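You operate a simulated robot arm through the tools that you are given. There is no shell and no other tool. Be economical: measure what you need, move in short steps, check, and stop when the job is done.

Carry out the task below with a simulated robot arm. There is one attempt and no reset: what you move stays moved.

## Task
Set pile height and yarn feed for the job card, then jog once.
Fine: loosen the bed clamp for the wheel and tighten it again; the feed table gives the feed. Where these are worked on the way, their far stop is far enough and under half their travel is too little: bed clamp.
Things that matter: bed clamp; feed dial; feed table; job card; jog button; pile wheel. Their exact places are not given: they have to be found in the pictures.

It is judged by the outcome, as a careful person would: the job done as asked, and still so three seconds after it is handed in. It fails if anything else is knocked over, pushed out of place, dropped, spilled or broken.

## Robot
A 7-joint arm with a two-finger parallel gripper on a trunk, on a base that drives. Base frame: it is fixed to the floor where the robot stands at the start and does not move with it; the origin is under the middle of the robot, x ahead of it, y to its left, z up. Readings come in m, degrees, newtons and seconds.
With the tool pointing down near the work surface it reaches from about 0.32 to 0.88 m from the robot's upright axis, wherever it stands. Its first joint turns from -17.0 to 126.0 degrees. Places, roughly: bed clamp [0.5, -0.1, 0.9]; feed dial [0.5, 0.1, 1.2]; feed table [0.6, 0.1, 1.3]; job card [0.6, 0.1, 1.5]; jog button [0.5, -0.2, 1.4]; pile wheel [0.6, -0.3, 0.9]. Payload 1.57 kg.
The TCP is the grasp point between the finger pads, 0.03 m short of the fingertips. In the tool frame z runs along the fingers and y along their closing line. Largest opening 0.08 m; finger width 0.017, thickness 0.012; the body of the gripper, 0.04 by 0.082 m, starts 0.08 m behind the TCP.
Orientation is told as [roll, pitch, yaw] about the base's x, y, z axes, in that order, counted from this pose: with the fingers straight down and closing along the base's y, the tool's x points along the base's -x, its y along +y and its z along -z.

## Interface
- The arm moves only by the tool apply_moves. Its argument "series" is a list of rows, each a list of 7 numbers: the shift along the base's x, y, z in m, then the turn, a rotation vector about the base's x, y, z in degrees, then the gripper command, from -1 (shut) to 1 (fully open), values between in proportion. In form: [[tx, ty, tz, rx, ry, rz, jaw], ...]. A call has 1 to 8 rows; each row shifts and turns the commanded pose from where the row before left it. Each row takes 0.2 s and may step no farther than 0.05 m and 8.6 degrees from the row before; otherwise, or with a gripper value out of range, the whole call is refused. Where a pose cannot be reached the arm comes as near as it can. A force on the tool above 40 N (or 10 N above the force at the start of the call, whichever is more), or a blocked arm, ends the call early, and 0.2 s more pass. The fingers move at their own pace (about 0.045 m/s each) and stop on an object; they squeeze with about 34 N. The grip force told is the motor's: it shows also when the fingers shut on nothing. Time passes only in rows, and 0.2 s behind the last, so rows that do not move let the fingers close. The reply holds the time, the measured pose of the TCP, the force on the tool along the base axes, the opening and the grip force, in the units named above and with some noise, with the torque about the TCP (base axes, N m) and any sound that the robot's microphone picked up.
- Cameras (640 x 400 px; columns grow to the right, rows downward): "scene" is now at [0.0148, -0.2243, 1.4138]; the picture's right is [0.06, -1.00, 0.00], its down [-0.27, -0.02, -0.96] and it looks along [0.96, 0.06, -0.27] (base axes); focal length 214 px, centre (320, 200). "wrist" rides on the gripper at [0.072, -0.007, -0.122] in the tool frame; the picture's right is [0.09, 1.00, 0.00], its down [-0.84, 0.08, -0.54] and it looks along [-0.54, 0.05, 0.84] (tool axes); focal length 238 px, centre (320, 200).
- get_image(camera): a new picture of that camera. The clock stands still meanwhile.
- move_column(by): slides the trunk up (or, below 0, down) by that many m; the arm and the scene camera ride with it, the base frame stays. It gives what a move gives, with no picture.
- drive_base(legs): drives the robot by 1 to 6 legs, each [ahead, left, turn to the left] in m, m and degrees, along the robot's own axes; the way and the turn of a leg run together, so that a leg with both is an arc; at most 1.5 m and 180 degrees a leg. The arm and the cameras ride along, it lands a little off, and it stops where it bumps. It gives what a move gives.
- head_to(pan, tilt): turns the head with the scene camera to pan (to the left, within 109 degrees either way) and tilt (down, from -29 to 69), counted from straight ahead of the robot. It gives what a move gives.
- pixel_to_xyz(camera, pixels): for up to 12 pixels [column, row] of the newest picture of that camera ("zoom" is the newest enlarged one), the place [x, y, z] in the base frame of the surface seen there, good to about 0.002 m. The clock stands still meanwhile.
- inspect(camera, box): a new picture of the part [left, top, right, bottom] of that camera's present view, enlarged. The clock stands still meanwhile.
- job_done(): hands the job in; it is judged then, once.

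Work in short steps. Measure before you move; look again where a grasp or a placing could have gone wrong, and mend it. You have 80 turns and 48 pictures in all, those below and enlarged ones among them. Open the gripper and draw the arm clear of the work before you hand the job in, unless the task says otherwise; then end with one line.

The tools are called after ">>>" as a command line: name --pt "numbers of a row" for each row, then --argument value for the rest, lists and objects as JSON in quotes. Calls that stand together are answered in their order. apply_moves: Moves the arm, as the interface text tells. Its arguments: {"type":"object","properties":{"series":{"type":"array"}},"required":["series"]} The other tools are called the same way: move_column (by) slides the trunk up or down; drive_base (legs) drives the base; head_to (pan, tilt) turns the head that bears the scene camera; get_image (camera) takes a picture; pixel_to_xyz (camera, pixels) gives the place of the surface under pixels of a picture; inspect (camera, box) takes an enlarged picture of a part of a camera's view; job_done () hands the job in.

At the start:

```text
time: 0.0
ee_pos: [0.4377, -0.0208, 1.545]
ee_rot: [0.0, 0.0, 0.0]
force: [0.0, -0.5, -0.2]
torque: [0.01, 0.03, -0.01]
finger_gap: 0.0799
finger_force: 0.1
trunk travel left (down, up): [-0.76, 0.03]
robot x, y, heading: [0.0036, -0.0005, 0.2]
head pan, tilt: [3.5, 15.8]
```

scene: 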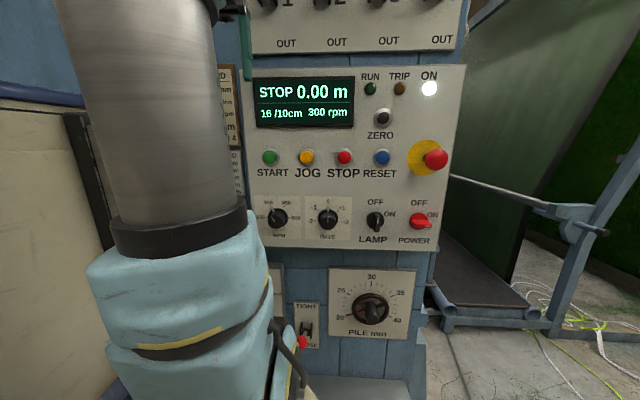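
wrist: 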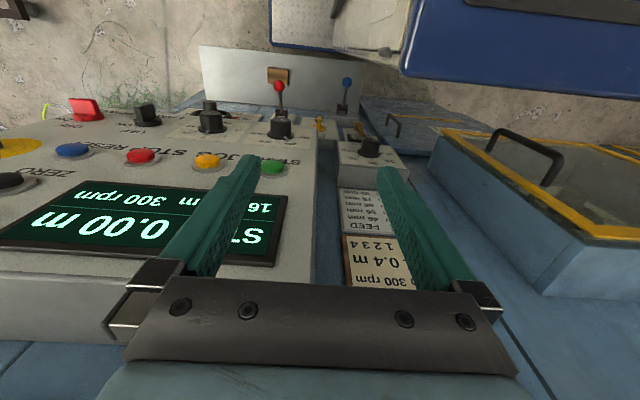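

The wrist view shows the job card and feed table upside down around (365,210)-(380,265). I'll enlarge them, along with the scene's left strip and the pile panel.

>>> inspect --camera "wrist" --box '[320, 120, 440, 300]'

>>> inspect --camera "scene" --box '[240, 250, 440, 400]'

```text
2.22 times, centred on (380, 210) of wrist
```

zoom: 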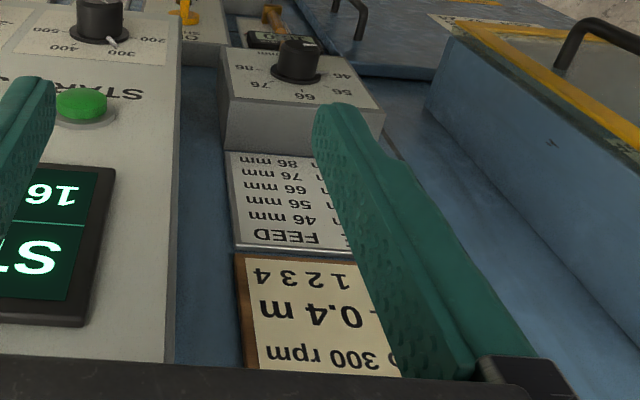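

```text
2.67 times, centred on (340, 325) of scene
```

zoom: 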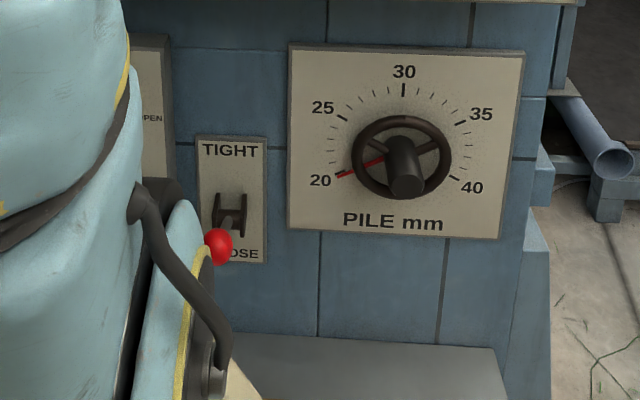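

The pile reads 20 now, and the card says 300 rpm and 0.4 m, partly hidden. I'll back off and shift right so the arm stops hiding the card and clamp.

>>> drive_base --legs '[[-0.25, 0, 0], [0, -0.2, 0]]'

>>> get_image --camera "scene"

>>> get_image --camera "wrist"

```text
time: 3.0
ee_pos: [0.1879, -0.2158, 1.5444]
ee_rot: [0.0, 0.0, 0.1]
force: [0.7, 0.1, 0.1]
torque: [-0.03, 0.0, -0.01]
finger_gap: 0.0801
finger_force: 0.1
trunk travel left (down, up): [-0.76, 0.03]
robot x, y, heading: [-0.2489, -0.1982, 0.1]
head pan, tilt: [3.5, 15.8]
```

```text
43 pictures are left
```

scene: 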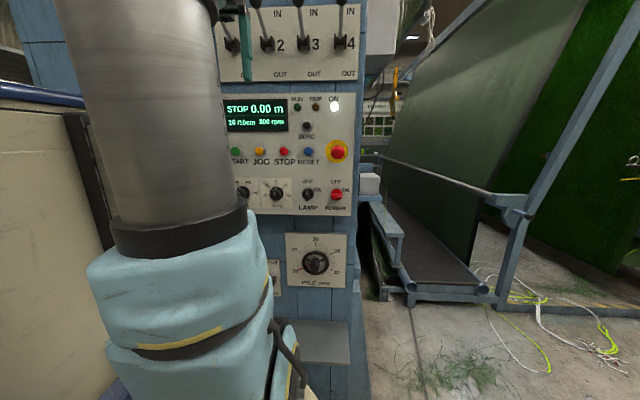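

```text
42 pictures are left
```

wrist: 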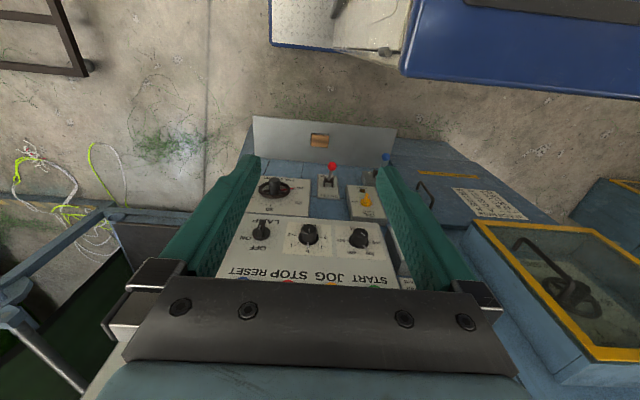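

The arm still hides the card from the scene camera. I'll pitch the tool to point ahead, which all the panel work needs, so that the wrist camera sees the panel from the front.

>>> apply_moves --pt "0.015 0 -0.02 0 -8.2 0 1" --pt "0.015 0 -0.02 0 -8.2 0 1" --pt "0.015 0 -0.02 0 -8.2 0 1" --pt "0.015 0 -0.02 0 -8.2 0 1" --pt "0.015 0 -0.02 0 -8.2 0 1" --pt "0.015 0 -0.02 0 -8.2 0 1"

>>> apply_moves --pt "0.01 0 -0.02 0 -8.2 0 1" --pt "0.01 0 -0.02 0 -8.2 0 1" --pt "0.01 0 -0.02 0 -8.2 0 1" --pt "0.01 0 -0.02 0 -8.2 0 1" --pt "0.01 0 -0.02 0 -8 0 1" --pt "0 0 0 0 0 0 1"

>>> get_image --camera "wrist"

```text
time: 4.4
ee_pos: [0.3241, -0.1978, 1.4307]
ee_rot: [-0.1, -49.3, 0.2]
force: [0.0, -0.2, 0.4]
torque: [0.02, 0.01, 0.01]
finger_gap: 0.0798
finger_force: 0.0
out of reach, approached as far as the arm can: row 3, 4, 5, 6
trunk travel left (down, up): [-0.76, 0.03]
robot x, y, heading: [-0.2524, -0.1964, 0.3]
head pan, tilt: [3.5, 15.8]
```

```text
time: 5.8
ee_pos: [0.3788, -0.1923, 1.3325]
ee_rot: [-99.9, -90.0, 100.0]
force: [-0.9, 0.7, 0.3]
torque: [0.02, 0.01, -0.02]
finger_gap: 0.0798
finger_force: 0.1
out of reach, approached as far as the arm can: row 1
trunk travel left (down, up): [-0.76, 0.03]
robot x, y, heading: [-0.2503, -0.1939, 0.3]
head pan, tilt: [3.5, 15.8]
```

```text
41 pictures are left
```

wrist: 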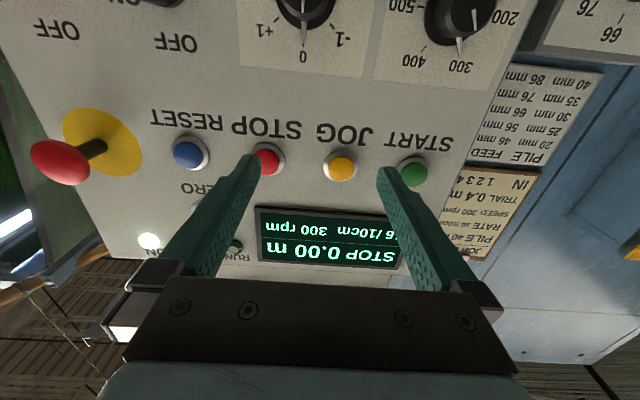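

The card (490,210) and feed table (540,110) are now visible; I'll enlarge them.

>>> inspect --camera "wrist" --box '[430, 60, 610, 265]'

>>> pixel_to_xyz --camera "wrist" --pixels '[[341, 163], [340, 170], [415, 172], [268, 160], [320, 110], [345, 195], [305, 20], [540, 110], [490, 210], [75, 165]]'

```text
1.95 times, centred on (520, 162) of wrist
```

zoom: 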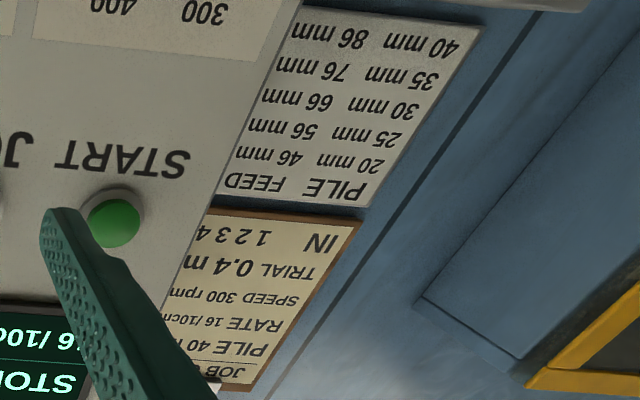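

```text
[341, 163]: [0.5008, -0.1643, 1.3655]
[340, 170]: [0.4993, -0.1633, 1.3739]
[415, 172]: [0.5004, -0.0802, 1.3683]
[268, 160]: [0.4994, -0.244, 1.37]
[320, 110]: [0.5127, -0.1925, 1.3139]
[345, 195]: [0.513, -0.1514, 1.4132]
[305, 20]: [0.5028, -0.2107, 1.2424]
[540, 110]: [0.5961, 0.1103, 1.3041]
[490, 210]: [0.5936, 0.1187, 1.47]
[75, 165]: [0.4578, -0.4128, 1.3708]
```

The card asks for pile 40 mm, and the table gives feed 86 for that. Next I'll lower the trunk to the clamp and wheel and look.

>>> apply_moves --pt "-0.03 0 0 0 0 0 1" --pt "-0.03 0 0 0 0 0 1"

>>> move_column --by -0.35

>>> get_image --camera "scene"

>>> get_image --camera "wrist"

```text
time: 6.4
ee_pos: [0.3432, -0.2045, 1.3395]
ee_rot: [4.3, -89.2, -5.8]
force: [0.4, 0.4, 0.4]
torque: [0.0, 0.03, 0.0]
finger_gap: 0.0801
finger_force: 0.0
out of reach, approached as far as the arm can: row 1, 2
trunk travel left (down, up): [-0.76, 0.03]
robot x, y, heading: [-0.2504, -0.1978, 0.1]
head pan, tilt: [3.5, 15.8]
```

```text
time: 9.8
ee_pos: [0.3381, -0.2058, 1.0014]
ee_rot: [115.6, -89.4, -117.5]
force: [-0.1, -0.1, 0.0]
torque: [0.01, -0.04, 0.02]
finger_gap: 0.0797
finger_force: 0.1
trunk travel left (down, up): [-0.41, 0.38]
robot x, y, heading: [-0.2519, -0.1945, 0.4]
head pan, tilt: [3.5, 15.8]
```

```text
39 pictures are left
```

scene: 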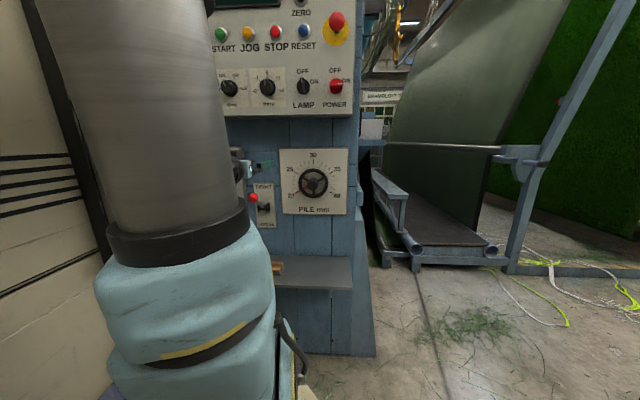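

```text
38 pictures are left
```

wrist: 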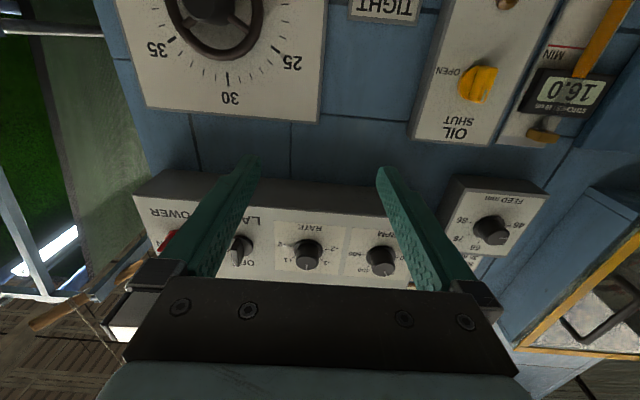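

I'll enlarge the clamp and wheel in the scene view and measure them.

>>> inspect --camera "scene" --box '[230, 140, 360, 235]'

>>> pixel_to_xyz --camera "scene" --pixels '[[254, 197], [263, 208], [265, 187], [265, 226], [313, 184], [313, 170], [327, 184], [313, 198], [300, 184], [313, 150], [292, 200]]'

```text
4.21 times, centred on (295, 188) of scene
```

zoom: 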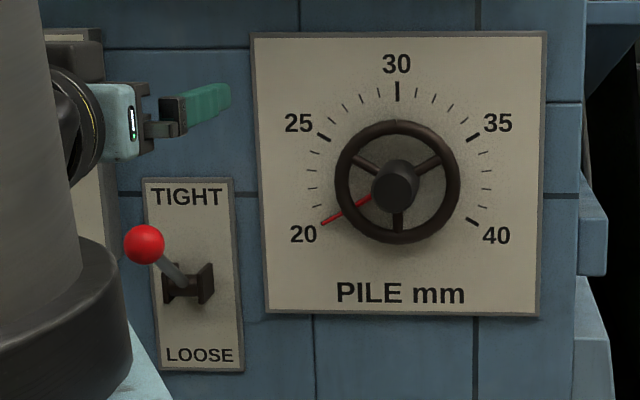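

```text
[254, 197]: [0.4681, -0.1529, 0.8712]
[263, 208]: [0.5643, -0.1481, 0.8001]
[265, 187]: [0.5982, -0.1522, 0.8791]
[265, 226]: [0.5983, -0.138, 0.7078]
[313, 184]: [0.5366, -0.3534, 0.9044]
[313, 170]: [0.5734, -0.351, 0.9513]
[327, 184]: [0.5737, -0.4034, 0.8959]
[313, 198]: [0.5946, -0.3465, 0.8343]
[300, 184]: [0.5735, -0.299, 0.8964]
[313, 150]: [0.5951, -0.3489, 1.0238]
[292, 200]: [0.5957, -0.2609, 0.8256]
```

The ball is at about (0.483,-0.148,0.867) in the TIGHT (up) position, with its pivot at z≈0.80. The wheel hub axis is at about (y -0.351, z 0.90). I'll shut the fingers and bring them above the ball, still short of it.

>>> apply_moves --pt "0.02 0.02 0 0 0 0 -1" --pt "0.02 0.02 -0.03 0 0 0 -1" --pt "0 0.02 -0.03 0 0 0 -1" --pt "0 0 -0.03 0 0 0 -1" --pt "0 0 0 0 0 0 -1" --pt "0 0 0 0 0 0 -1"

>>> get_image --camera "scene"

```text
time: 11.4
ee_pos: [0.4087, -0.1854, 0.9099]
ee_rot: [-158.0, -88.7, 150.2]
force: [-0.7, -0.4, 0.2]
torque: [0.0, -0.02, 0.02]
finger_gap: 0.0
finger_force: 21.2
trunk travel left (down, up): [-0.41, 0.38]
robot x, y, heading: [-0.2474, -0.1952, 0.1]
head pan, tilt: [3.5, 15.8]
stopped in row 6: the arm was blocked; the commanded pose is now the measured one
```

```text
36 pictures are left
```

scene: 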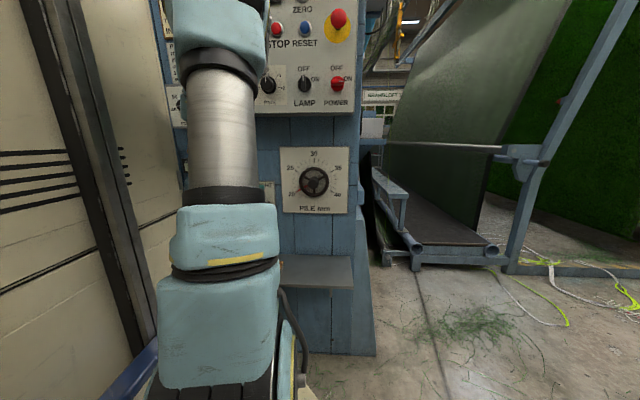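

The arm stopped, reported blocked, at (0.409,-0.185,0.910). I'll check the wrist view.

>>> get_image --camera "wrist"

>>> apply_moves --pt "0 0.01 0 0 0 0 -1"

```text
35 pictures are left
```

wrist: 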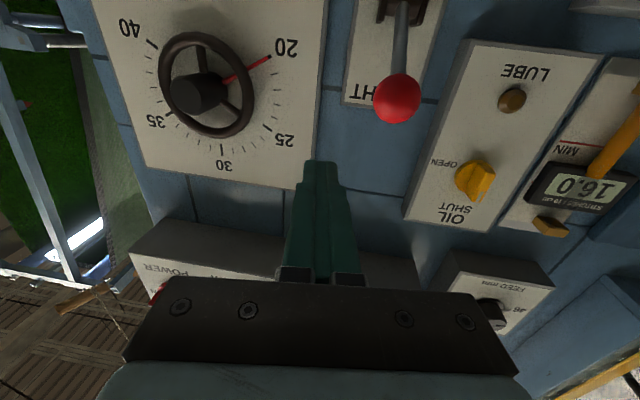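

```text
time: 11.8
ee_pos: [0.4078, -0.1845, 0.9054]
ee_rot: [-125.4, -88.8, 117.3]
force: [-0.1, -0.6, 0.3]
torque: [-0.01, 0.03, -0.03]
finger_gap: 0.0
finger_force: 21.5
trunk travel left (down, up): [-0.41, 0.38]
robot x, y, heading: [-0.2465, -0.1969, 0.4]
head pan, tilt: [3.5, 15.8]
```

No clear obstacle shows. I'll measure the ball here and try a larger move toward it.

>>> pixel_to_xyz --camera "wrist" --pixels '[[397, 98], [397, 80], [400, 45], [380, 8], [192, 92], [249, 86], [165, 86], [222, 128], [205, 90]]'

>>> apply_moves --pt "0 0.02 0 0 0 0 -1" --pt "0 0.01 0 0 0 0 -1" --pt "0 0 0 0 0 0 -1"

```text
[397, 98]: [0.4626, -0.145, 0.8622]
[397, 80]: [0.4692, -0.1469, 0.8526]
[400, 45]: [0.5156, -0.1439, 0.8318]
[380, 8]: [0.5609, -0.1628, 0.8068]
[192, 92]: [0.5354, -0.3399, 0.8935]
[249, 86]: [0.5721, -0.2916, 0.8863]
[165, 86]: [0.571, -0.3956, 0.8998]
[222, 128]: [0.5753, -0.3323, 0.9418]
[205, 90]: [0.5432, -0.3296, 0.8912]
```

```text
time: 12.8
ee_pos: [0.4167, -0.1735, 0.9066]
ee_rot: [-121.6, -88.4, 110.8]
force: [-0.5, -0.3, 0.5]
torque: [-0.01, 0.0, 0.02]
finger_gap: 0.0
finger_force: 21.2
trunk travel left (down, up): [-0.41, 0.38]
robot x, y, heading: [-0.2466, -0.1946, 0.3]
head pan, tilt: [3.5, 15.8]
stopped in row 3: the arm was blocked; the commanded pose is now the measured one
```

The orientation drifts by about 11° and the arm says it is blocked. I'll check where the links are, in case the elbow touches something.

>>> get_image --camera "scene"

>>> pixel_to_xyz --camera "scene" --pixels '[[210, 30], [175, 20], [225, 120], [220, 220], [220, 330], [90, 100], [120, 40], [170, 60], [300, 320], [150, 200]]'

```text
34 pictures are left
```

scene: 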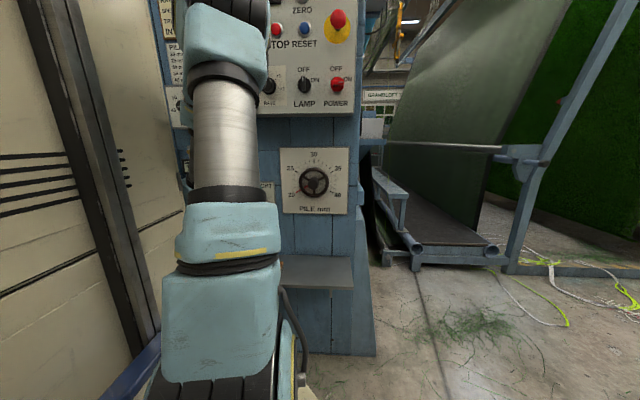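

```text
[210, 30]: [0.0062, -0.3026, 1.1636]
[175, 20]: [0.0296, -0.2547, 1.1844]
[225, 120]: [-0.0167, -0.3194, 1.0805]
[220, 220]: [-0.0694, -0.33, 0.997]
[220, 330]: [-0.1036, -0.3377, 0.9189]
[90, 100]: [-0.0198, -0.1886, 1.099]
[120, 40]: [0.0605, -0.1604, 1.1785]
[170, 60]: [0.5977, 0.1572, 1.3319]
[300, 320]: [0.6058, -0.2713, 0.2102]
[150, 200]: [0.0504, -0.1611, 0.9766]
```

The links touch nothing. The wrist is just folded too near the shoulder. I'll back the base 0.15 m, then stretch the arm forward and correct the orientation.

>>> drive_base --legs '[[-0.15, 0, 0]]'

>>> apply_moves --pt "0.04 0 0 0 0 0 -1" --pt "0.04 0 0 0 0 3 -1" --pt "0.03 0.01 0 0 0 4 -1" --pt "0.02 0.01 0 0 0 4 -1" --pt "0 0 0 0 0 0 -1"

```text
time: 14.2
ee_pos: [0.2661, -0.1706, 0.9059]
ee_rot: [-124.2, -88.3, 113.5]
force: [0.7, 0.3, 0.5]
torque: [-0.03, 0.01, 0.02]
finger_gap: 0.0
finger_force: 21.2
trunk travel left (down, up): [-0.41, 0.38]
robot x, y, heading: [-0.3999, -0.1967, 0.2]
head pan, tilt: [3.5, 15.8]
```

```text
time: 15.4
ee_pos: [0.3914, -0.1483, 0.9094]
ee_rot: [-126.6, -88.1, 127.0]
force: [0.9, 1.0, 0.5]
torque: [0.01, 0.0, 0.01]
finger_gap: 0.0
finger_force: 21.5
trunk travel left (down, up): [-0.41, 0.38]
robot x, y, heading: [-0.404, -0.1976, 0.4]
head pan, tilt: [3.5, 15.8]
```

Orientation is square again and I'm above the ball line. Next: forward so the tips reach x≈0.49, then press down in steps.

>>> apply_moves --pt "0.035 0.001 0.003 0 0 0 -1" --pt "0.034 0 0 0 0 0 -1" --pt "0 0 -0.02 0 0 0 -1" --pt "0 0 -0.02 0 0 0 -1" --pt "0 0 -0.02 0 0 0 -1" --pt "0 0 0 0 0 0 -1"

>>> get_image --camera "wrist"

```text
time: 16.8
ee_pos: [0.4608, -0.1466, 0.8509]
ee_rot: [-124.9, -88.1, 125.2]
force: [0.6, 0.1, 0.3]
torque: [-0.02, 0.02, 0.02]
finger_gap: 0.0003
finger_force: 21.6
trunk travel left (down, up): [-0.41, 0.38]
robot x, y, heading: [-0.4028, -0.1994, 0.0]
head pan, tilt: [3.5, 15.8]
```

```text
33 pictures are left
```

wrist: 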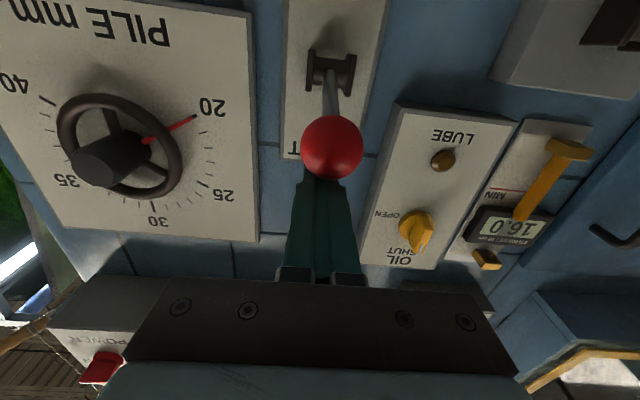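

The ball is being pushed down ahead of the fingers. I'll keep going down to the stop.

>>> apply_moves --pt "0 0 -0.02 0 0 0 -1" --pt "0 0 -0.02 0 0 0 -1" --pt "0 0 -0.02 0 0 0 -1" --pt "0 0 -0.02 0 0 0 -1" --pt "0 0 -0.01 0 0 0 -1" --pt "0 0 -0.01 0 0 0 -1" --pt "0 0 0 0 0 0 -1"

>>> get_image --camera "wrist"

```text
time: 18.4
ee_pos: [0.462, -0.1485, 0.7578]
ee_rot: [-142.0, -87.5, 142.4]
force: [-4.8, -5.3, 36.6]
torque: [0.04, -0.61, 0.13]
finger_gap: 0.0
finger_force: 21.3
trunk travel left (down, up): [-0.41, 0.38]
robot x, y, heading: [-0.4045, -0.1949, 0.3]
head pan, tilt: [3.5, 15.8]
```

```text
32 pictures are left
```

wrist: 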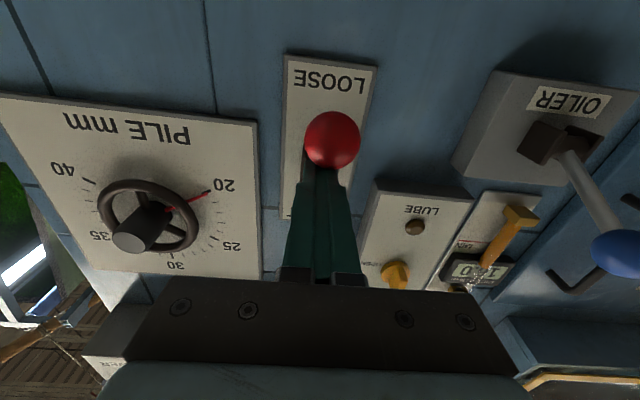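

The clamp is at its LOOSE stop: the reading is 36.6 N and the ball is over LOOSE. I'll measure the wheel in this picture, then retract.

>>> pixel_to_xyz --camera "wrist" --pixels '[[130, 236], [115, 240], [146, 243], [103, 205], [194, 225], [140, 183], [165, 246], [332, 140], [205, 192]]'

>>> apply_moves --pt "0 0 0.015 0 0 0 -1" --pt "-0.03 0 0.015 0 0 0 -1" --pt "-0.03 0 0.02 0 0 0 -1" --pt "0 -0.04 0.03 0 0 0 0" --pt "0 -0.04 0.03 0 0 0 0.5" --pt "0 -0.04 0.03 0 -2 0 0.5" --pt "0 -0.04 0 0 0 0 0.5" --pt "0 -0.04 0 0 0 0 0.5"

>>> get_image --camera "wrist"

>>> get_image --camera "scene"

```text
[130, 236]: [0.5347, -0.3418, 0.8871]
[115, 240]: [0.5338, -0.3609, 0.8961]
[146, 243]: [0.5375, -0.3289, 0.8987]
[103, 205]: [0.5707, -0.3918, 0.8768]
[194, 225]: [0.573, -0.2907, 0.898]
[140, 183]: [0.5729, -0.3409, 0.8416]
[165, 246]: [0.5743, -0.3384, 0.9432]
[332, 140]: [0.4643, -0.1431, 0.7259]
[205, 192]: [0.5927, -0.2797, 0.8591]
```

```text
time: 20.2
ee_pos: [0.3919, -0.2682, 0.9013]
ee_rot: [-156.1, -87.1, 151.6]
force: [-0.5, 1.0, 1.1]
torque: [-0.03, 0.0, 0.0]
finger_gap: 0.06
finger_force: 0.1
out of reach, approached as far as the arm can: row 6, 7, 8
trunk travel left (down, up): [-0.41, 0.38]
robot x, y, heading: [-0.4039, -0.1966, 0.8]
head pan, tilt: [3.5, 15.8]
```

```text
31 pictures are left
```

wrist: 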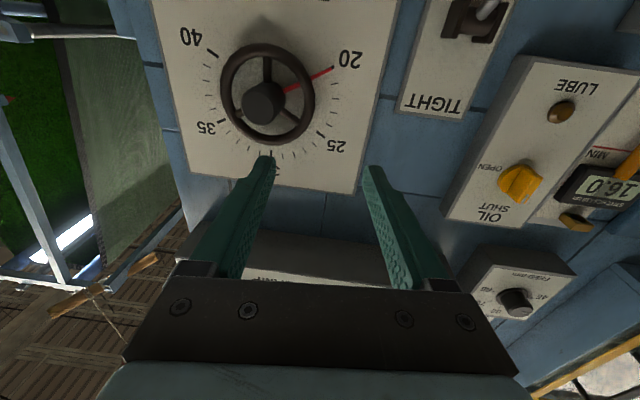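

```text
30 pictures are left
```

scene: 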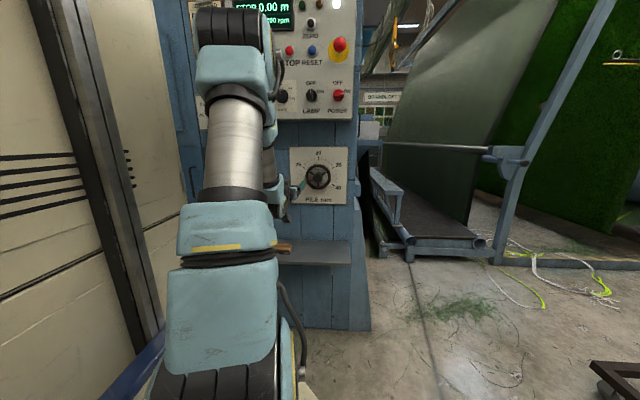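

The wheel centre is at about (rim x 0.573, y -0.342, z 0.894). Joint 1 is at its limit, so the base must go right; first I'll check how close the item at the picture's lower right is.

>>> pixel_to_xyz --camera "scene" --pixels '[[610, 368], [595, 375], [400, 240], [480, 390], [320, 178], [386, 160]]'

```text
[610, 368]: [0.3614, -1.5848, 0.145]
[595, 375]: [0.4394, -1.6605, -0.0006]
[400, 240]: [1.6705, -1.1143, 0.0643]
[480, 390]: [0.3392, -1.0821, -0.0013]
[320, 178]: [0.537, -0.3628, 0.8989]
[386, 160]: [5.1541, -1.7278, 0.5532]
```

The floor is clear, so I'll drive 0.25 m right and bring the arm in front of the hub.

>>> drive_base --legs '[[0, -0.25, 0]]'

>>> apply_moves --pt "0 0.04 0 0 0 2 0.5" --pt "0 0.04 0 0 0 2 0.5" --pt "0 0.04 0 0 0 0 0.5" --pt "0 0.04 0 0 0 0 0.5" --pt "0 0 0 0 0 0 0.5"

>>> get_image --camera "wrist"

>>> get_image --camera "scene"

```text
time: 22.0
ee_pos: [0.3946, -0.522, 0.9021]
ee_rot: [-156.1, -86.9, 151.8]
force: [0.2, -0.5, -0.2]
torque: [-0.01, 0.03, 0.0]
finger_gap: 0.06
finger_force: 0.0
trunk travel left (down, up): [-0.41, 0.38]
robot x, y, heading: [-0.4013, -0.4501, 0.3]
head pan, tilt: [3.5, 15.8]
```

```text
time: 23.2
ee_pos: [0.3949, -0.3612, 0.9001]
ee_rot: [-155.8, -86.9, 155.4]
force: [-0.2, 1.0, -0.1]
torque: [-0.02, -0.02, 0.01]
finger_gap: 0.0602
finger_force: 0.0
trunk travel left (down, up): [-0.41, 0.38]
robot x, y, heading: [-0.4033, -0.4471, 0.6]
head pan, tilt: [3.5, 15.8]
```

```text
29 pictures are left
```

wrist: 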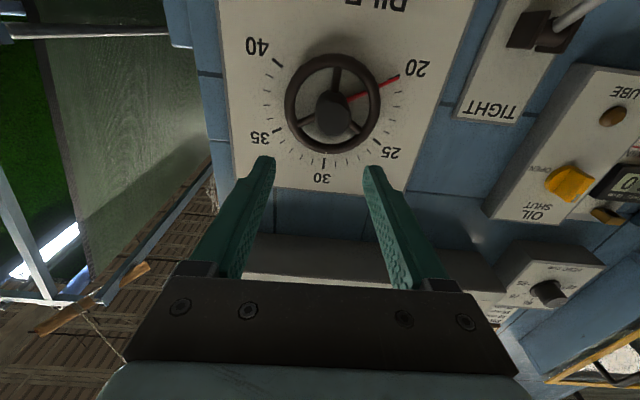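

```text
28 pictures are left
```

scene: 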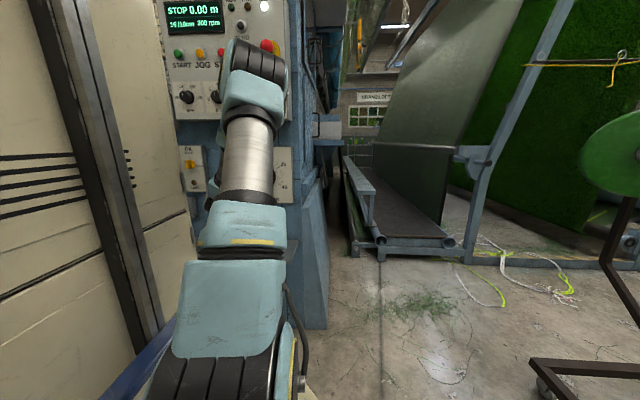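

I'll measure the hub and rim from this square view.

>>> inspect --camera "wrist" --box '[250, 30, 410, 190]'

>>> pixel_to_xyz --camera "wrist" --pixels '[[333, 117], [322, 117], [344, 117], [333, 128], [333, 106], [288, 105], [376, 100], [333, 147], [332, 58]]'

```text
2.50 times, centred on (330, 110) of wrist
```

zoom: 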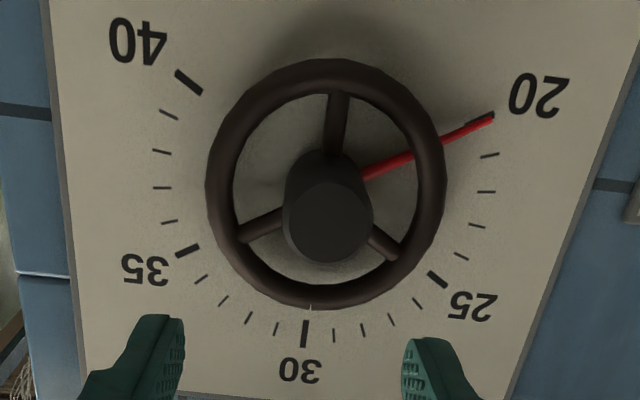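

```text
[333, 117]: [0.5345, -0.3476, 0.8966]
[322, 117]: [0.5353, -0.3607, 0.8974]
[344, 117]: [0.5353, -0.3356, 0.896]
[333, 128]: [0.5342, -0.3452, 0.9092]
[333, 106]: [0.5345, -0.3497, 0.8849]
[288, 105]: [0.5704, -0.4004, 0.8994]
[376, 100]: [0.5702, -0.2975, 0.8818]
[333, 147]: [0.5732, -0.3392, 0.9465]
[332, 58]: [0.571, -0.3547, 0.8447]
```

The hub axis is at (y -0.348, z 0.897), with its face at x 0.535 and radius ≈0.02. I'll align with it and pre-roll counter-clockwise, to leave room for clockwise turning.

>>> apply_moves --pt "0 0.0135 -0.003 0 3 0 1" --pt "0 0 0 -8.5 0 0 1" --pt "0 0 0 -8.5 0 0 1" --pt "0 0 0 -8.5 0 0 1" --pt "0 0 0 -8.5 0 0 1" --pt "0 0 0 -8.5 0 0 1" --pt "0 0 0 -8.5 0 0 1" --pt "0 0 0 -8.5 0 0 1"

>>> apply_moves --pt "0 0 0 -8.5 0 0 1" --pt "0 0 0 -8.5 0 0 1" --pt "0 0 0 -8.5 0 0 1" --pt "0 0 0 -8.5 0 0 1" --pt "0 0 0 -8.5 0 0 1" --pt "0 0 0 -8.5 0 0 1" --pt "0 0 0 0 0 0 1"

```text
time: 25.0
ee_pos: [0.3952, -0.3479, 0.8978]
ee_rot: [-90.2, -29.1, 89.7]
force: [-0.4, 1.0, 0.3]
torque: [-0.04, 0.02, -0.02]
finger_gap: 0.0799
finger_force: 0.0
trunk travel left (down, up): [-0.41, 0.38]
robot x, y, heading: [-0.3995, -0.4456, 0.3]
head pan, tilt: [3.5, 15.8]
```

```text
time: 26.6
ee_pos: [0.3949, -0.3481, 0.8968]
ee_rot: [-90.4, 21.8, 89.7]
force: [0.5, -0.3, -0.3]
torque: [0.02, 0.02, -0.01]
finger_gap: 0.0802
finger_force: 0.1
trunk travel left (down, up): [-0.41, 0.38]
robot x, y, heading: [-0.3989, -0.4533, 0.1]
head pan, tilt: [3.5, 15.8]
```

The roll worked without limits, at about -112°, and the axis is aligned within 0.5°. I'll roll one more step and advance over the hub to x≈0.532.

>>> apply_moves --pt "0 0 0 -8.5 0 0 0.6" --pt "0.04 0 0 0 0 0 0.6" --pt "0.04 0 0 0 0 0 0.6" --pt "0.03 0 0 0 0 0 0.6" --pt "0.02 0 0 0 0 0 0.6" --pt "0.007 0 0 0 0 0 0.6" --pt "0 0 0 0 0 0 0.6"

>>> get_image --camera "wrist"

```text
time: 28.2
ee_pos: [0.5331, -0.3477, 0.8968]
ee_rot: [-90.6, 30.2, 89.6]
force: [0.1, 0.3, -0.7]
torque: [0.02, 0.01, -0.01]
finger_gap: 0.0641
finger_force: 0.2
trunk travel left (down, up): [-0.41, 0.38]
robot x, y, heading: [-0.3978, -0.4469, 0.5]
head pan, tilt: [3.5, 15.8]
```

```text
26 pictures are left
```

wrist: 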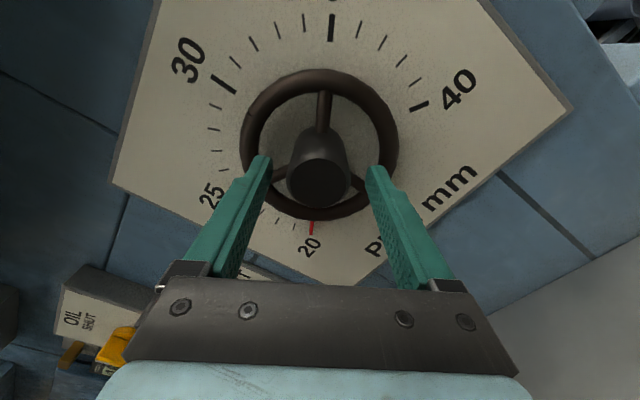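

Fingers straddle the hub, centred. I'll close on it and make a small first clockwise turn.

>>> apply_moves --pt "0 0 0 0 0 0 -1" --pt "0 0 0 0 0 0 -1" --pt "0 0 0 0 0 0 -1" --pt "0 0 0 0 0 0 -1" --pt "0 0 0 8 0 0 -1" --pt "0 0 0 8 0 0 -1" --pt "0 0 0 8 0 0 -1"

>>> get_image --camera "wrist"

```text
time: 29.8
ee_pos: [0.5316, -0.3457, 0.9006]
ee_rot: [-90.6, 6.1, 89.8]
force: [27.9, 14.4, 14.8]
torque: [-0.06, 0.34, 0.37]
finger_gap: 0.0394
finger_force: 44.8
trunk travel left (down, up): [-0.41, 0.38]
robot x, y, heading: [-0.3969, -0.4478, 0.1]
head pan, tilt: [3.5, 15.8]
```

```text
25 pictures are left
```

wrist: 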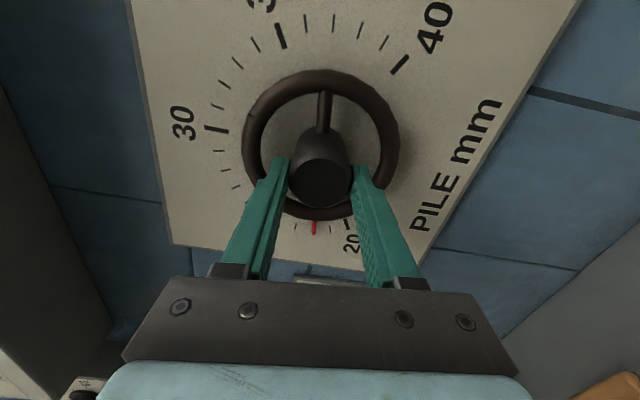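

The wheel turns with the grip, and the pointer has left 20. I'll ease the side load and keep turning.

>>> apply_moves --pt "0.001 0.002 0.003 8 0 0 -1" --pt "0 0 0 8 0 0 -1" --pt "0 0 0 8 0 0 -1" --pt "0 0 0 8 0 0 -1" --pt "0 0 0 8 0 0 -1" --pt "0 0 0 8 0 0 -1" --pt "0 0 0 8 0 0 -1" --pt "0 0 0 8 0 0 -1"

>>> apply_moves --pt "0 0 0 8 0 0 -1" --pt "0 0 0 8 0 0 -1" --pt "0 0 0 8 0 0 -1" --pt "0 0 0 8 0 0 -1" --pt "0 0 0 8 0 0 -1" --pt "0 0 0 8 0 0 -1" --pt "0 0 0 8 0 0 -1" --pt "0 0 0 8 0 0 -1"

>>> get_image --camera "wrist"

```text
time: 31.6
ee_pos: [0.5319, -0.3471, 0.9027]
ee_rot: [-89.9, -57.8, 89.4]
force: [-2.5, -6.0, 10.1]
torque: [-0.06, 1.15, 0.05]
finger_gap: 0.0392
finger_force: 45.0
trunk travel left (down, up): [-0.41, 0.38]
robot x, y, heading: [-0.4028, -0.4506, 0.4]
head pan, tilt: [3.5, 15.8]
```

```text
time: 33.4
ee_pos: [0.5316, -0.3497, 0.9019]
ee_rot: [89.2, -57.9, -89.7]
force: [-17.6, -31.2, 5.7]
torque: [-0.08, 0.1, 0.62]
finger_gap: 0.039
finger_force: 44.8
trunk travel left (down, up): [-0.41, 0.38]
robot x, y, heading: [-0.3997, -0.4497, 0.4]
head pan, tilt: [3.5, 15.8]
```

```text
24 pictures are left
```

wrist: 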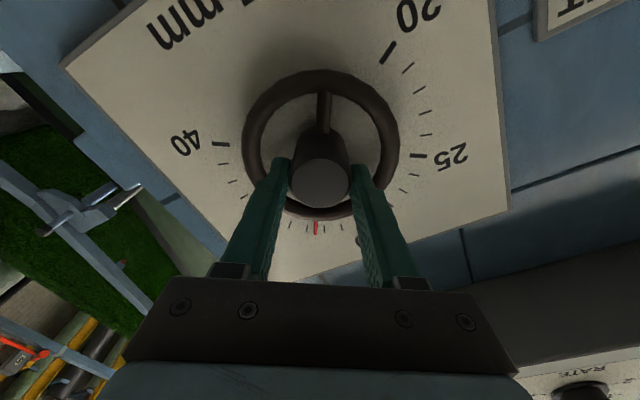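

The pointer is at about 32.7, which matches 152° turned. I'll relieve the side load and carry on.

>>> apply_moves --pt "0 -0.004 0 4 0 0 -1" --pt "0 0 0 8 0 0 -1" --pt "0 0 0 8 0 0 -1" --pt "0 0 0 8 0 0 -1" --pt "0 0 0 8 0 0 -1" --pt "0 0 0 8 0 0 -1"

>>> apply_moves --pt "0 0 0 8 0 0 -1" --pt "0 0 0 8 0 0 -1" --pt "0 0 0 8 0 0 -1" --pt "0 0 0 8 0 0 -1" --pt "0 0 0 0 0 0 -1"

>>> get_image --camera "wrist"

```text
time: 34.9
ee_pos: [0.5325, -0.3504, 0.9003]
ee_rot: [87.7, -15.5, -89.4]
force: [-2.7, -4.4, -7.1]
torque: [-0.03, -1.45, 0.58]
finger_gap: 0.04
finger_force: 45.6
out of reach, approached as far as the arm can: row 6
trunk travel left (down, up): [-0.41, 0.38]
robot x, y, heading: [-0.4017, -0.4491, 0.2]
head pan, tilt: [3.5, 15.8]
stopped in row 6: the force on the tool passed its limit at 52 N (the readings are from after the stop); the commanded pose is now the measured one
```

```text
time: 35.3
ee_pos: [0.5344, -0.3497, 0.9015]
ee_rot: [86.1, -9.7, -89.3]
force: [0.3, -2.5, -6.3]
torque: [-0.01, -1.55, 0.59]
finger_gap: 0.0407
finger_force: 44.7
out of reach, approached as far as the arm can: row 1
trunk travel left (down, up): [-0.41, 0.38]
robot x, y, heading: [-0.4031, -0.4481, 0.2]
head pan, tilt: [3.5, 15.8]
stopped in row 1: the force on the tool passed its limit at 51 N (the readings are from after the stop); the commanded pose is now the measured one
```

```text
23 pictures are left
```

wrist: 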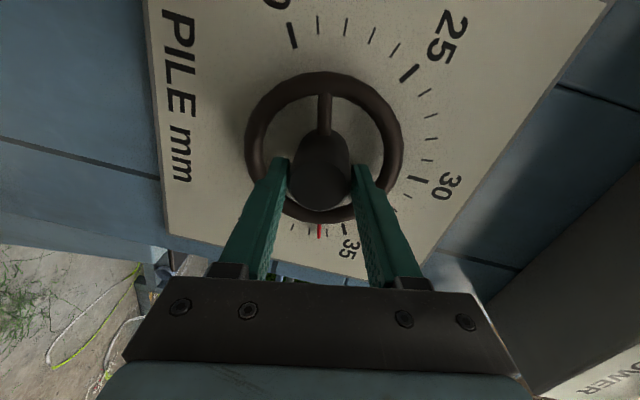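

The arm hit its roll limit with the pointer at about 36.6. I'll release, back off 4 cm, correct the 3.8° nose-down tilt and roll back about 85° for a second grip.

>>> apply_moves --pt "0 0 0 0 0 0 0.6" --pt "0 0 0 0 0 0 0.6" --pt "0 0 0 0 0 0 0.6" --pt "-0.04 0 0 0 0 0 0.6" --pt "0 0 -0.003 -8.5 -3.8 0 0.6" --pt "0 0 0 -8.5 0 0 0.6" --pt "0 0 0 -8.5 0 0 0.6" --pt "0 0 0 -8.5 0 0 0.6"

>>> apply_moves --pt "0 0 0 -8.5 0 0 0.6" --pt "0 0 0 -8.5 0 0 0.6" --pt "0 0 0 -8.5 0 0 0.6" --pt "0 0 0 -8.5 0 0 0.6" --pt "0 0 0 -8.5 0 0 0.6" --pt "0 0 0 -8.5 0 0 0.6" --pt "0 0 0 0 0 0 0.6"

>>> get_image --camera "wrist"

```text
refused: row 5 steps farther than a row can; nothing moved
```

```text
time: 36.9
ee_pos: [0.5339, -0.3501, 0.9023]
ee_rot: [85.1, -60.9, -88.5]
force: [-0.8, -0.4, 0.2]
torque: [0.03, 0.01, 0.0]
finger_gap: 0.0643
finger_force: 0.1
trunk travel left (down, up): [-0.41, 0.38]
robot x, y, heading: [-0.3971, -0.4507, 0.0]
head pan, tilt: [3.5, 15.8]
```

```text
22 pictures are left
```

wrist: 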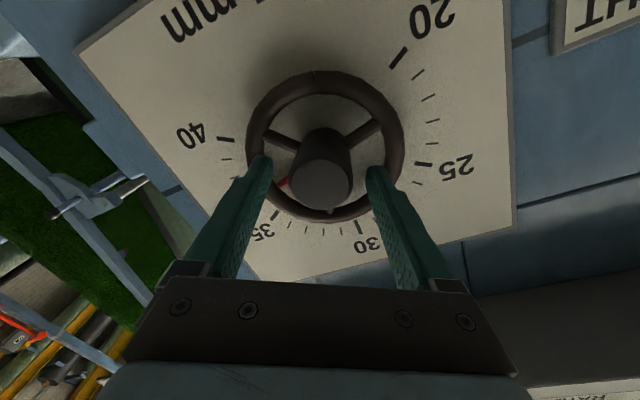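

The second call ran alone: the fingers opened while rolling back. I'll back off slightly, correct the tilt (2.8° yaw, 2.4° pitch), recentre and look at the pointer.

>>> apply_moves --pt "-0.04 0 0 0 0 0 0.6" --pt "0 0.002 -0.002 0 -2.4 2.8 0.6" --pt "0 0 0 -8.5 0 0 0.6" --pt "0 0 0 -8.5 0 0 0.6" --pt "0 0 0 -8.5 0 0 0.6" --pt "0 0 0 0 0 0 0.6"

>>> inspect --camera "wrist" --box '[180, 20, 460, 260]'

```text
time: 38.3
ee_pos: [0.4943, -0.347, 0.8998]
ee_rot: [89.9, -86.3, -90.0]
force: [-1.1, -0.1, 0.1]
torque: [0.02, 0.0, -0.02]
finger_gap: 0.0642
finger_force: 0.1
trunk travel left (down, up): [-0.41, 0.38]
robot x, y, heading: [-0.3999, -0.4532, 0.3]
head pan, tilt: [3.5, 15.8]
```

```text
1.67 times, centred on (320, 140) of wrist
```

zoom: 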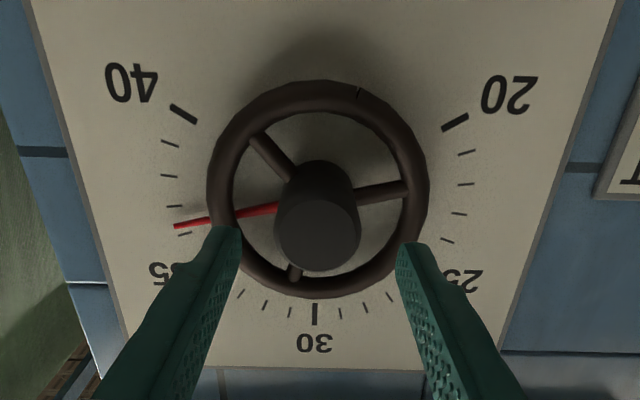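

The pointer reads about 36.3, so roughly 45° remains. I'll advance, grip and turn 40°, then fine-tune.

>>> apply_moves --pt "0.02 -0.001 0 0 0 0 0.6" --pt "0.018 0 0 0 0 0 0.6" --pt "0 0 0 0 0 0 -1" --pt "0 0 0 0 0 0 -1" --pt "0 0 0 0 0 0 -1" --pt "0 0 0 0 0 0 -1"

>>> apply_moves --pt "0 0 0 8 0 0 -1" --pt "0 0 0 8 0 0 -1" --pt "0 0 0 8 0 0 -1" --pt "0 0 0 8 0 0 -1" --pt "0 0 0 8 0 0 -1" --pt "0 0 0 0 0 0 -1"

>>> inspect --camera "wrist" --box '[180, 20, 460, 260]'

```text
time: 39.7
ee_pos: [0.5318, -0.3485, 0.9011]
ee_rot: [90.5, -86.3, -90.7]
force: [1.9, -3.5, 0.0]
torque: [-0.01, -0.24, 0.04]
finger_gap: 0.0397
finger_force: 36.7
trunk travel left (down, up): [-0.41, 0.38]
robot x, y, heading: [-0.401, -0.4514, 0.3]
head pan, tilt: [3.5, 15.8]
```

```text
time: 41.1
ee_pos: [0.5321, -0.3497, 0.8998]
ee_rot: [90.0, -46.2, -90.0]
force: [-8.1, -7.5, 1.9]
torque: [0.06, -0.57, -0.59]
finger_gap: 0.0397
finger_force: 44.7
trunk travel left (down, up): [-0.41, 0.38]
robot x, y, heading: [-0.4029, -0.4491, 0.2]
head pan, tilt: [3.5, 15.8]
```

```text
1.67 times, centred on (320, 140) of wrist
```

zoom: 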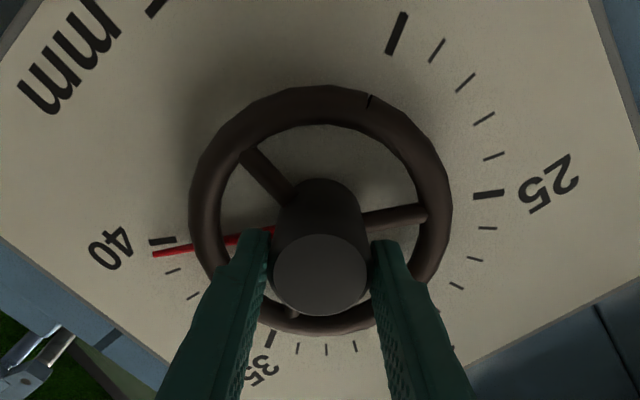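

The pointer sits about 4–5° short of 40, so I'll turn 4.5° more.

>>> apply_moves --pt "0 0 0 4.5 0 0 -1" --pt "0 0 0 0 0 0 -1"

>>> inspect --camera "wrist" --box '[200, 100, 320, 200]'

```text
time: 41.7
ee_pos: [0.5324, -0.3489, 0.9005]
ee_rot: [89.8, -41.8, -90.0]
force: [-8.8, -7.4, 1.8]
torque: [-0.22, 0.06, 0.25]
finger_gap: 0.0394
finger_force: 44.7
trunk travel left (down, up): [-0.41, 0.38]
robot x, y, heading: [-0.4008, -0.4501, 0.2]
head pan, tilt: [3.5, 15.8]
```

```text
4.00 times, centred on (260, 150) of wrist
```

zoom: 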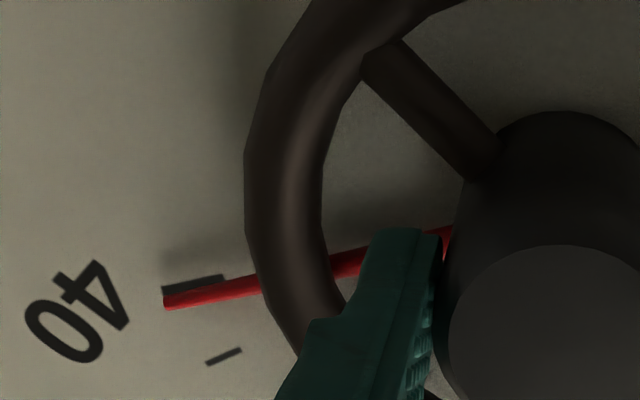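

Parallax clouds this view, so I'll measure the pointer and the ticks in 3D.

>>> pixel_to_xyz --camera "zoom" --pixels '[[170, 302], [200, 296], [230, 288], [250, 284], [172, 290], [195, 285], [218, 279], [210, 362], [238, 351], [345, 267], [448, 240]]'

```text
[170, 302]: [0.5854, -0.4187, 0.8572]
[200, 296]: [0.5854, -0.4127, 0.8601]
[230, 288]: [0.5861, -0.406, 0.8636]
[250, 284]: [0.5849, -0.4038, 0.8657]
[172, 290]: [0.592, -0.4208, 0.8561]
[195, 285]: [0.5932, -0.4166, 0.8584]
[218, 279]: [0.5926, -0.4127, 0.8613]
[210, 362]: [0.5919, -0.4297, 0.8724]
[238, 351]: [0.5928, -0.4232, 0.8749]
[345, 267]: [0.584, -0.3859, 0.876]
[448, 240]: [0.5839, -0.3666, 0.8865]
```

The pointer lies at 29.4° below horizontal and tick 40 at 29.4°, so it is set. I'll release and back off straight, unrolling once clear.

>>> apply_moves --pt "0 0 0 0 0 0 0.6" --pt "0 0 0 0 0 0 0.6" --pt "0 0 0 0 0 0 0.6" --pt "-0.04 0 0 0 0 0 0.6" --pt "-0.05 0 0 0 0 0 0.6" --pt "-0.03 0 0 0 0 0 0.6" --pt "0 0 0 0 0 0 0.6"

>>> inspect --camera "wrist" --box '[180, 20, 460, 260]'

>>> pixel_to_xyz --camera "zoom" --pixels '[[320, 200]]'

```text
time: 43.3
ee_pos: [0.4133, -0.3502, 0.9]
ee_rot: [89.9, -41.6, -90.1]
force: [-0.6, 0.4, 0.3]
torque: [-0.04, -0.01, 0.02]
finger_gap: 0.0642
finger_force: 0.1
trunk travel left (down, up): [-0.41, 0.38]
robot x, y, heading: [-0.4009, -0.4488, 0.2]
head pan, tilt: [3.5, 15.8]
```

```text
1.67 times, centred on (320, 140) of wrist
```

zoom: 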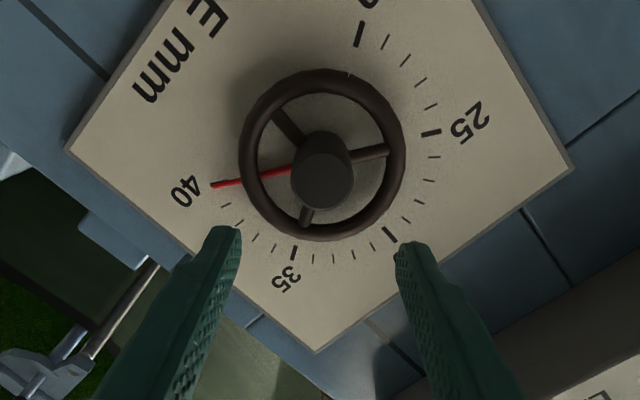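

```text
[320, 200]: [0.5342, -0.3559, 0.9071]
```

The pointer holds at 40. Next I'll unroll the gripper, shut it, and move in front of and below the clamp ball, at y -0.147 and z 0.69.

>>> apply_moves --pt "-0.02 0 0 -8.3 0 0 -1" --pt "0 0.03 0 -8 0 0 -1" --pt "0 0.035 -0.01 -8 0 0 -1" --pt "0 0.035 -0.02 -8 0 0 -1" --pt "0 0.035 -0.03 -8 0 0 -1" --pt "0 0.035 -0.03 -8 0 0 -1" --pt "0 0.033 -0.03 0 0 0 -1" --pt "0 0 0 0 0 0 -1"

>>> get_image --camera "wrist"

>>> get_image --camera "scene"

```text
time: 45.1
ee_pos: [0.3932, -0.1446, 0.78]
ee_rot: [-102.1, -89.9, 102.3]
force: [0.5, 0.4, -0.3]
torque: [-0.02, 0.01, 0.01]
finger_gap: 0.0001
finger_force: 20.9
trunk travel left (down, up): [-0.41, 0.38]
robot x, y, heading: [-0.3985, -0.4488, 0.3]
head pan, tilt: [3.5, 15.8]
```

```text
17 pictures are left
```

wrist: 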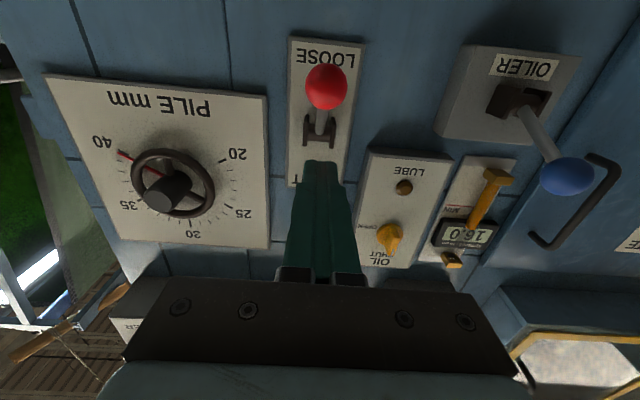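

```text
16 pictures are left
```

scene: 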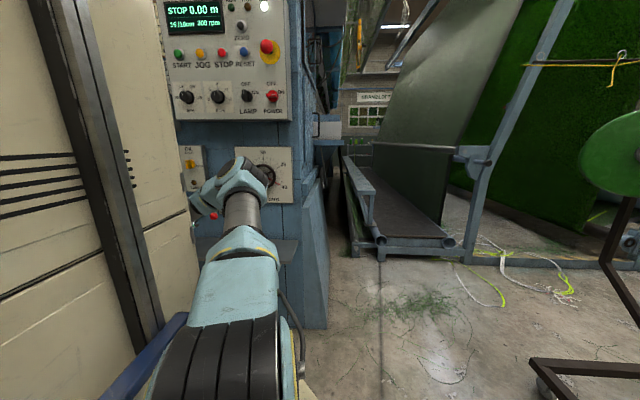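

The ball is at (325,88) in the wrist view. I'll measure the ball, the tray and the oiler handle before lowering.

>>> pixel_to_xyz --camera "wrist" --pixels '[[325, 88], [325, 70], [318, 125], [565, 175], [612, 165]]'

>>> pixel_to_xyz --camera "scene" --pixels '[[290, 246], [285, 252], [292, 242]]'

```text
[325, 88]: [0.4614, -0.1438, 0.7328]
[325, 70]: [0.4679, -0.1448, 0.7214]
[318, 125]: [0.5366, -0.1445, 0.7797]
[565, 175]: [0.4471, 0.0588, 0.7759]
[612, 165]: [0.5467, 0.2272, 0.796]
```

```text
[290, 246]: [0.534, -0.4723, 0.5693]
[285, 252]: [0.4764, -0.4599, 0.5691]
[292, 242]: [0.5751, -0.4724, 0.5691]
```

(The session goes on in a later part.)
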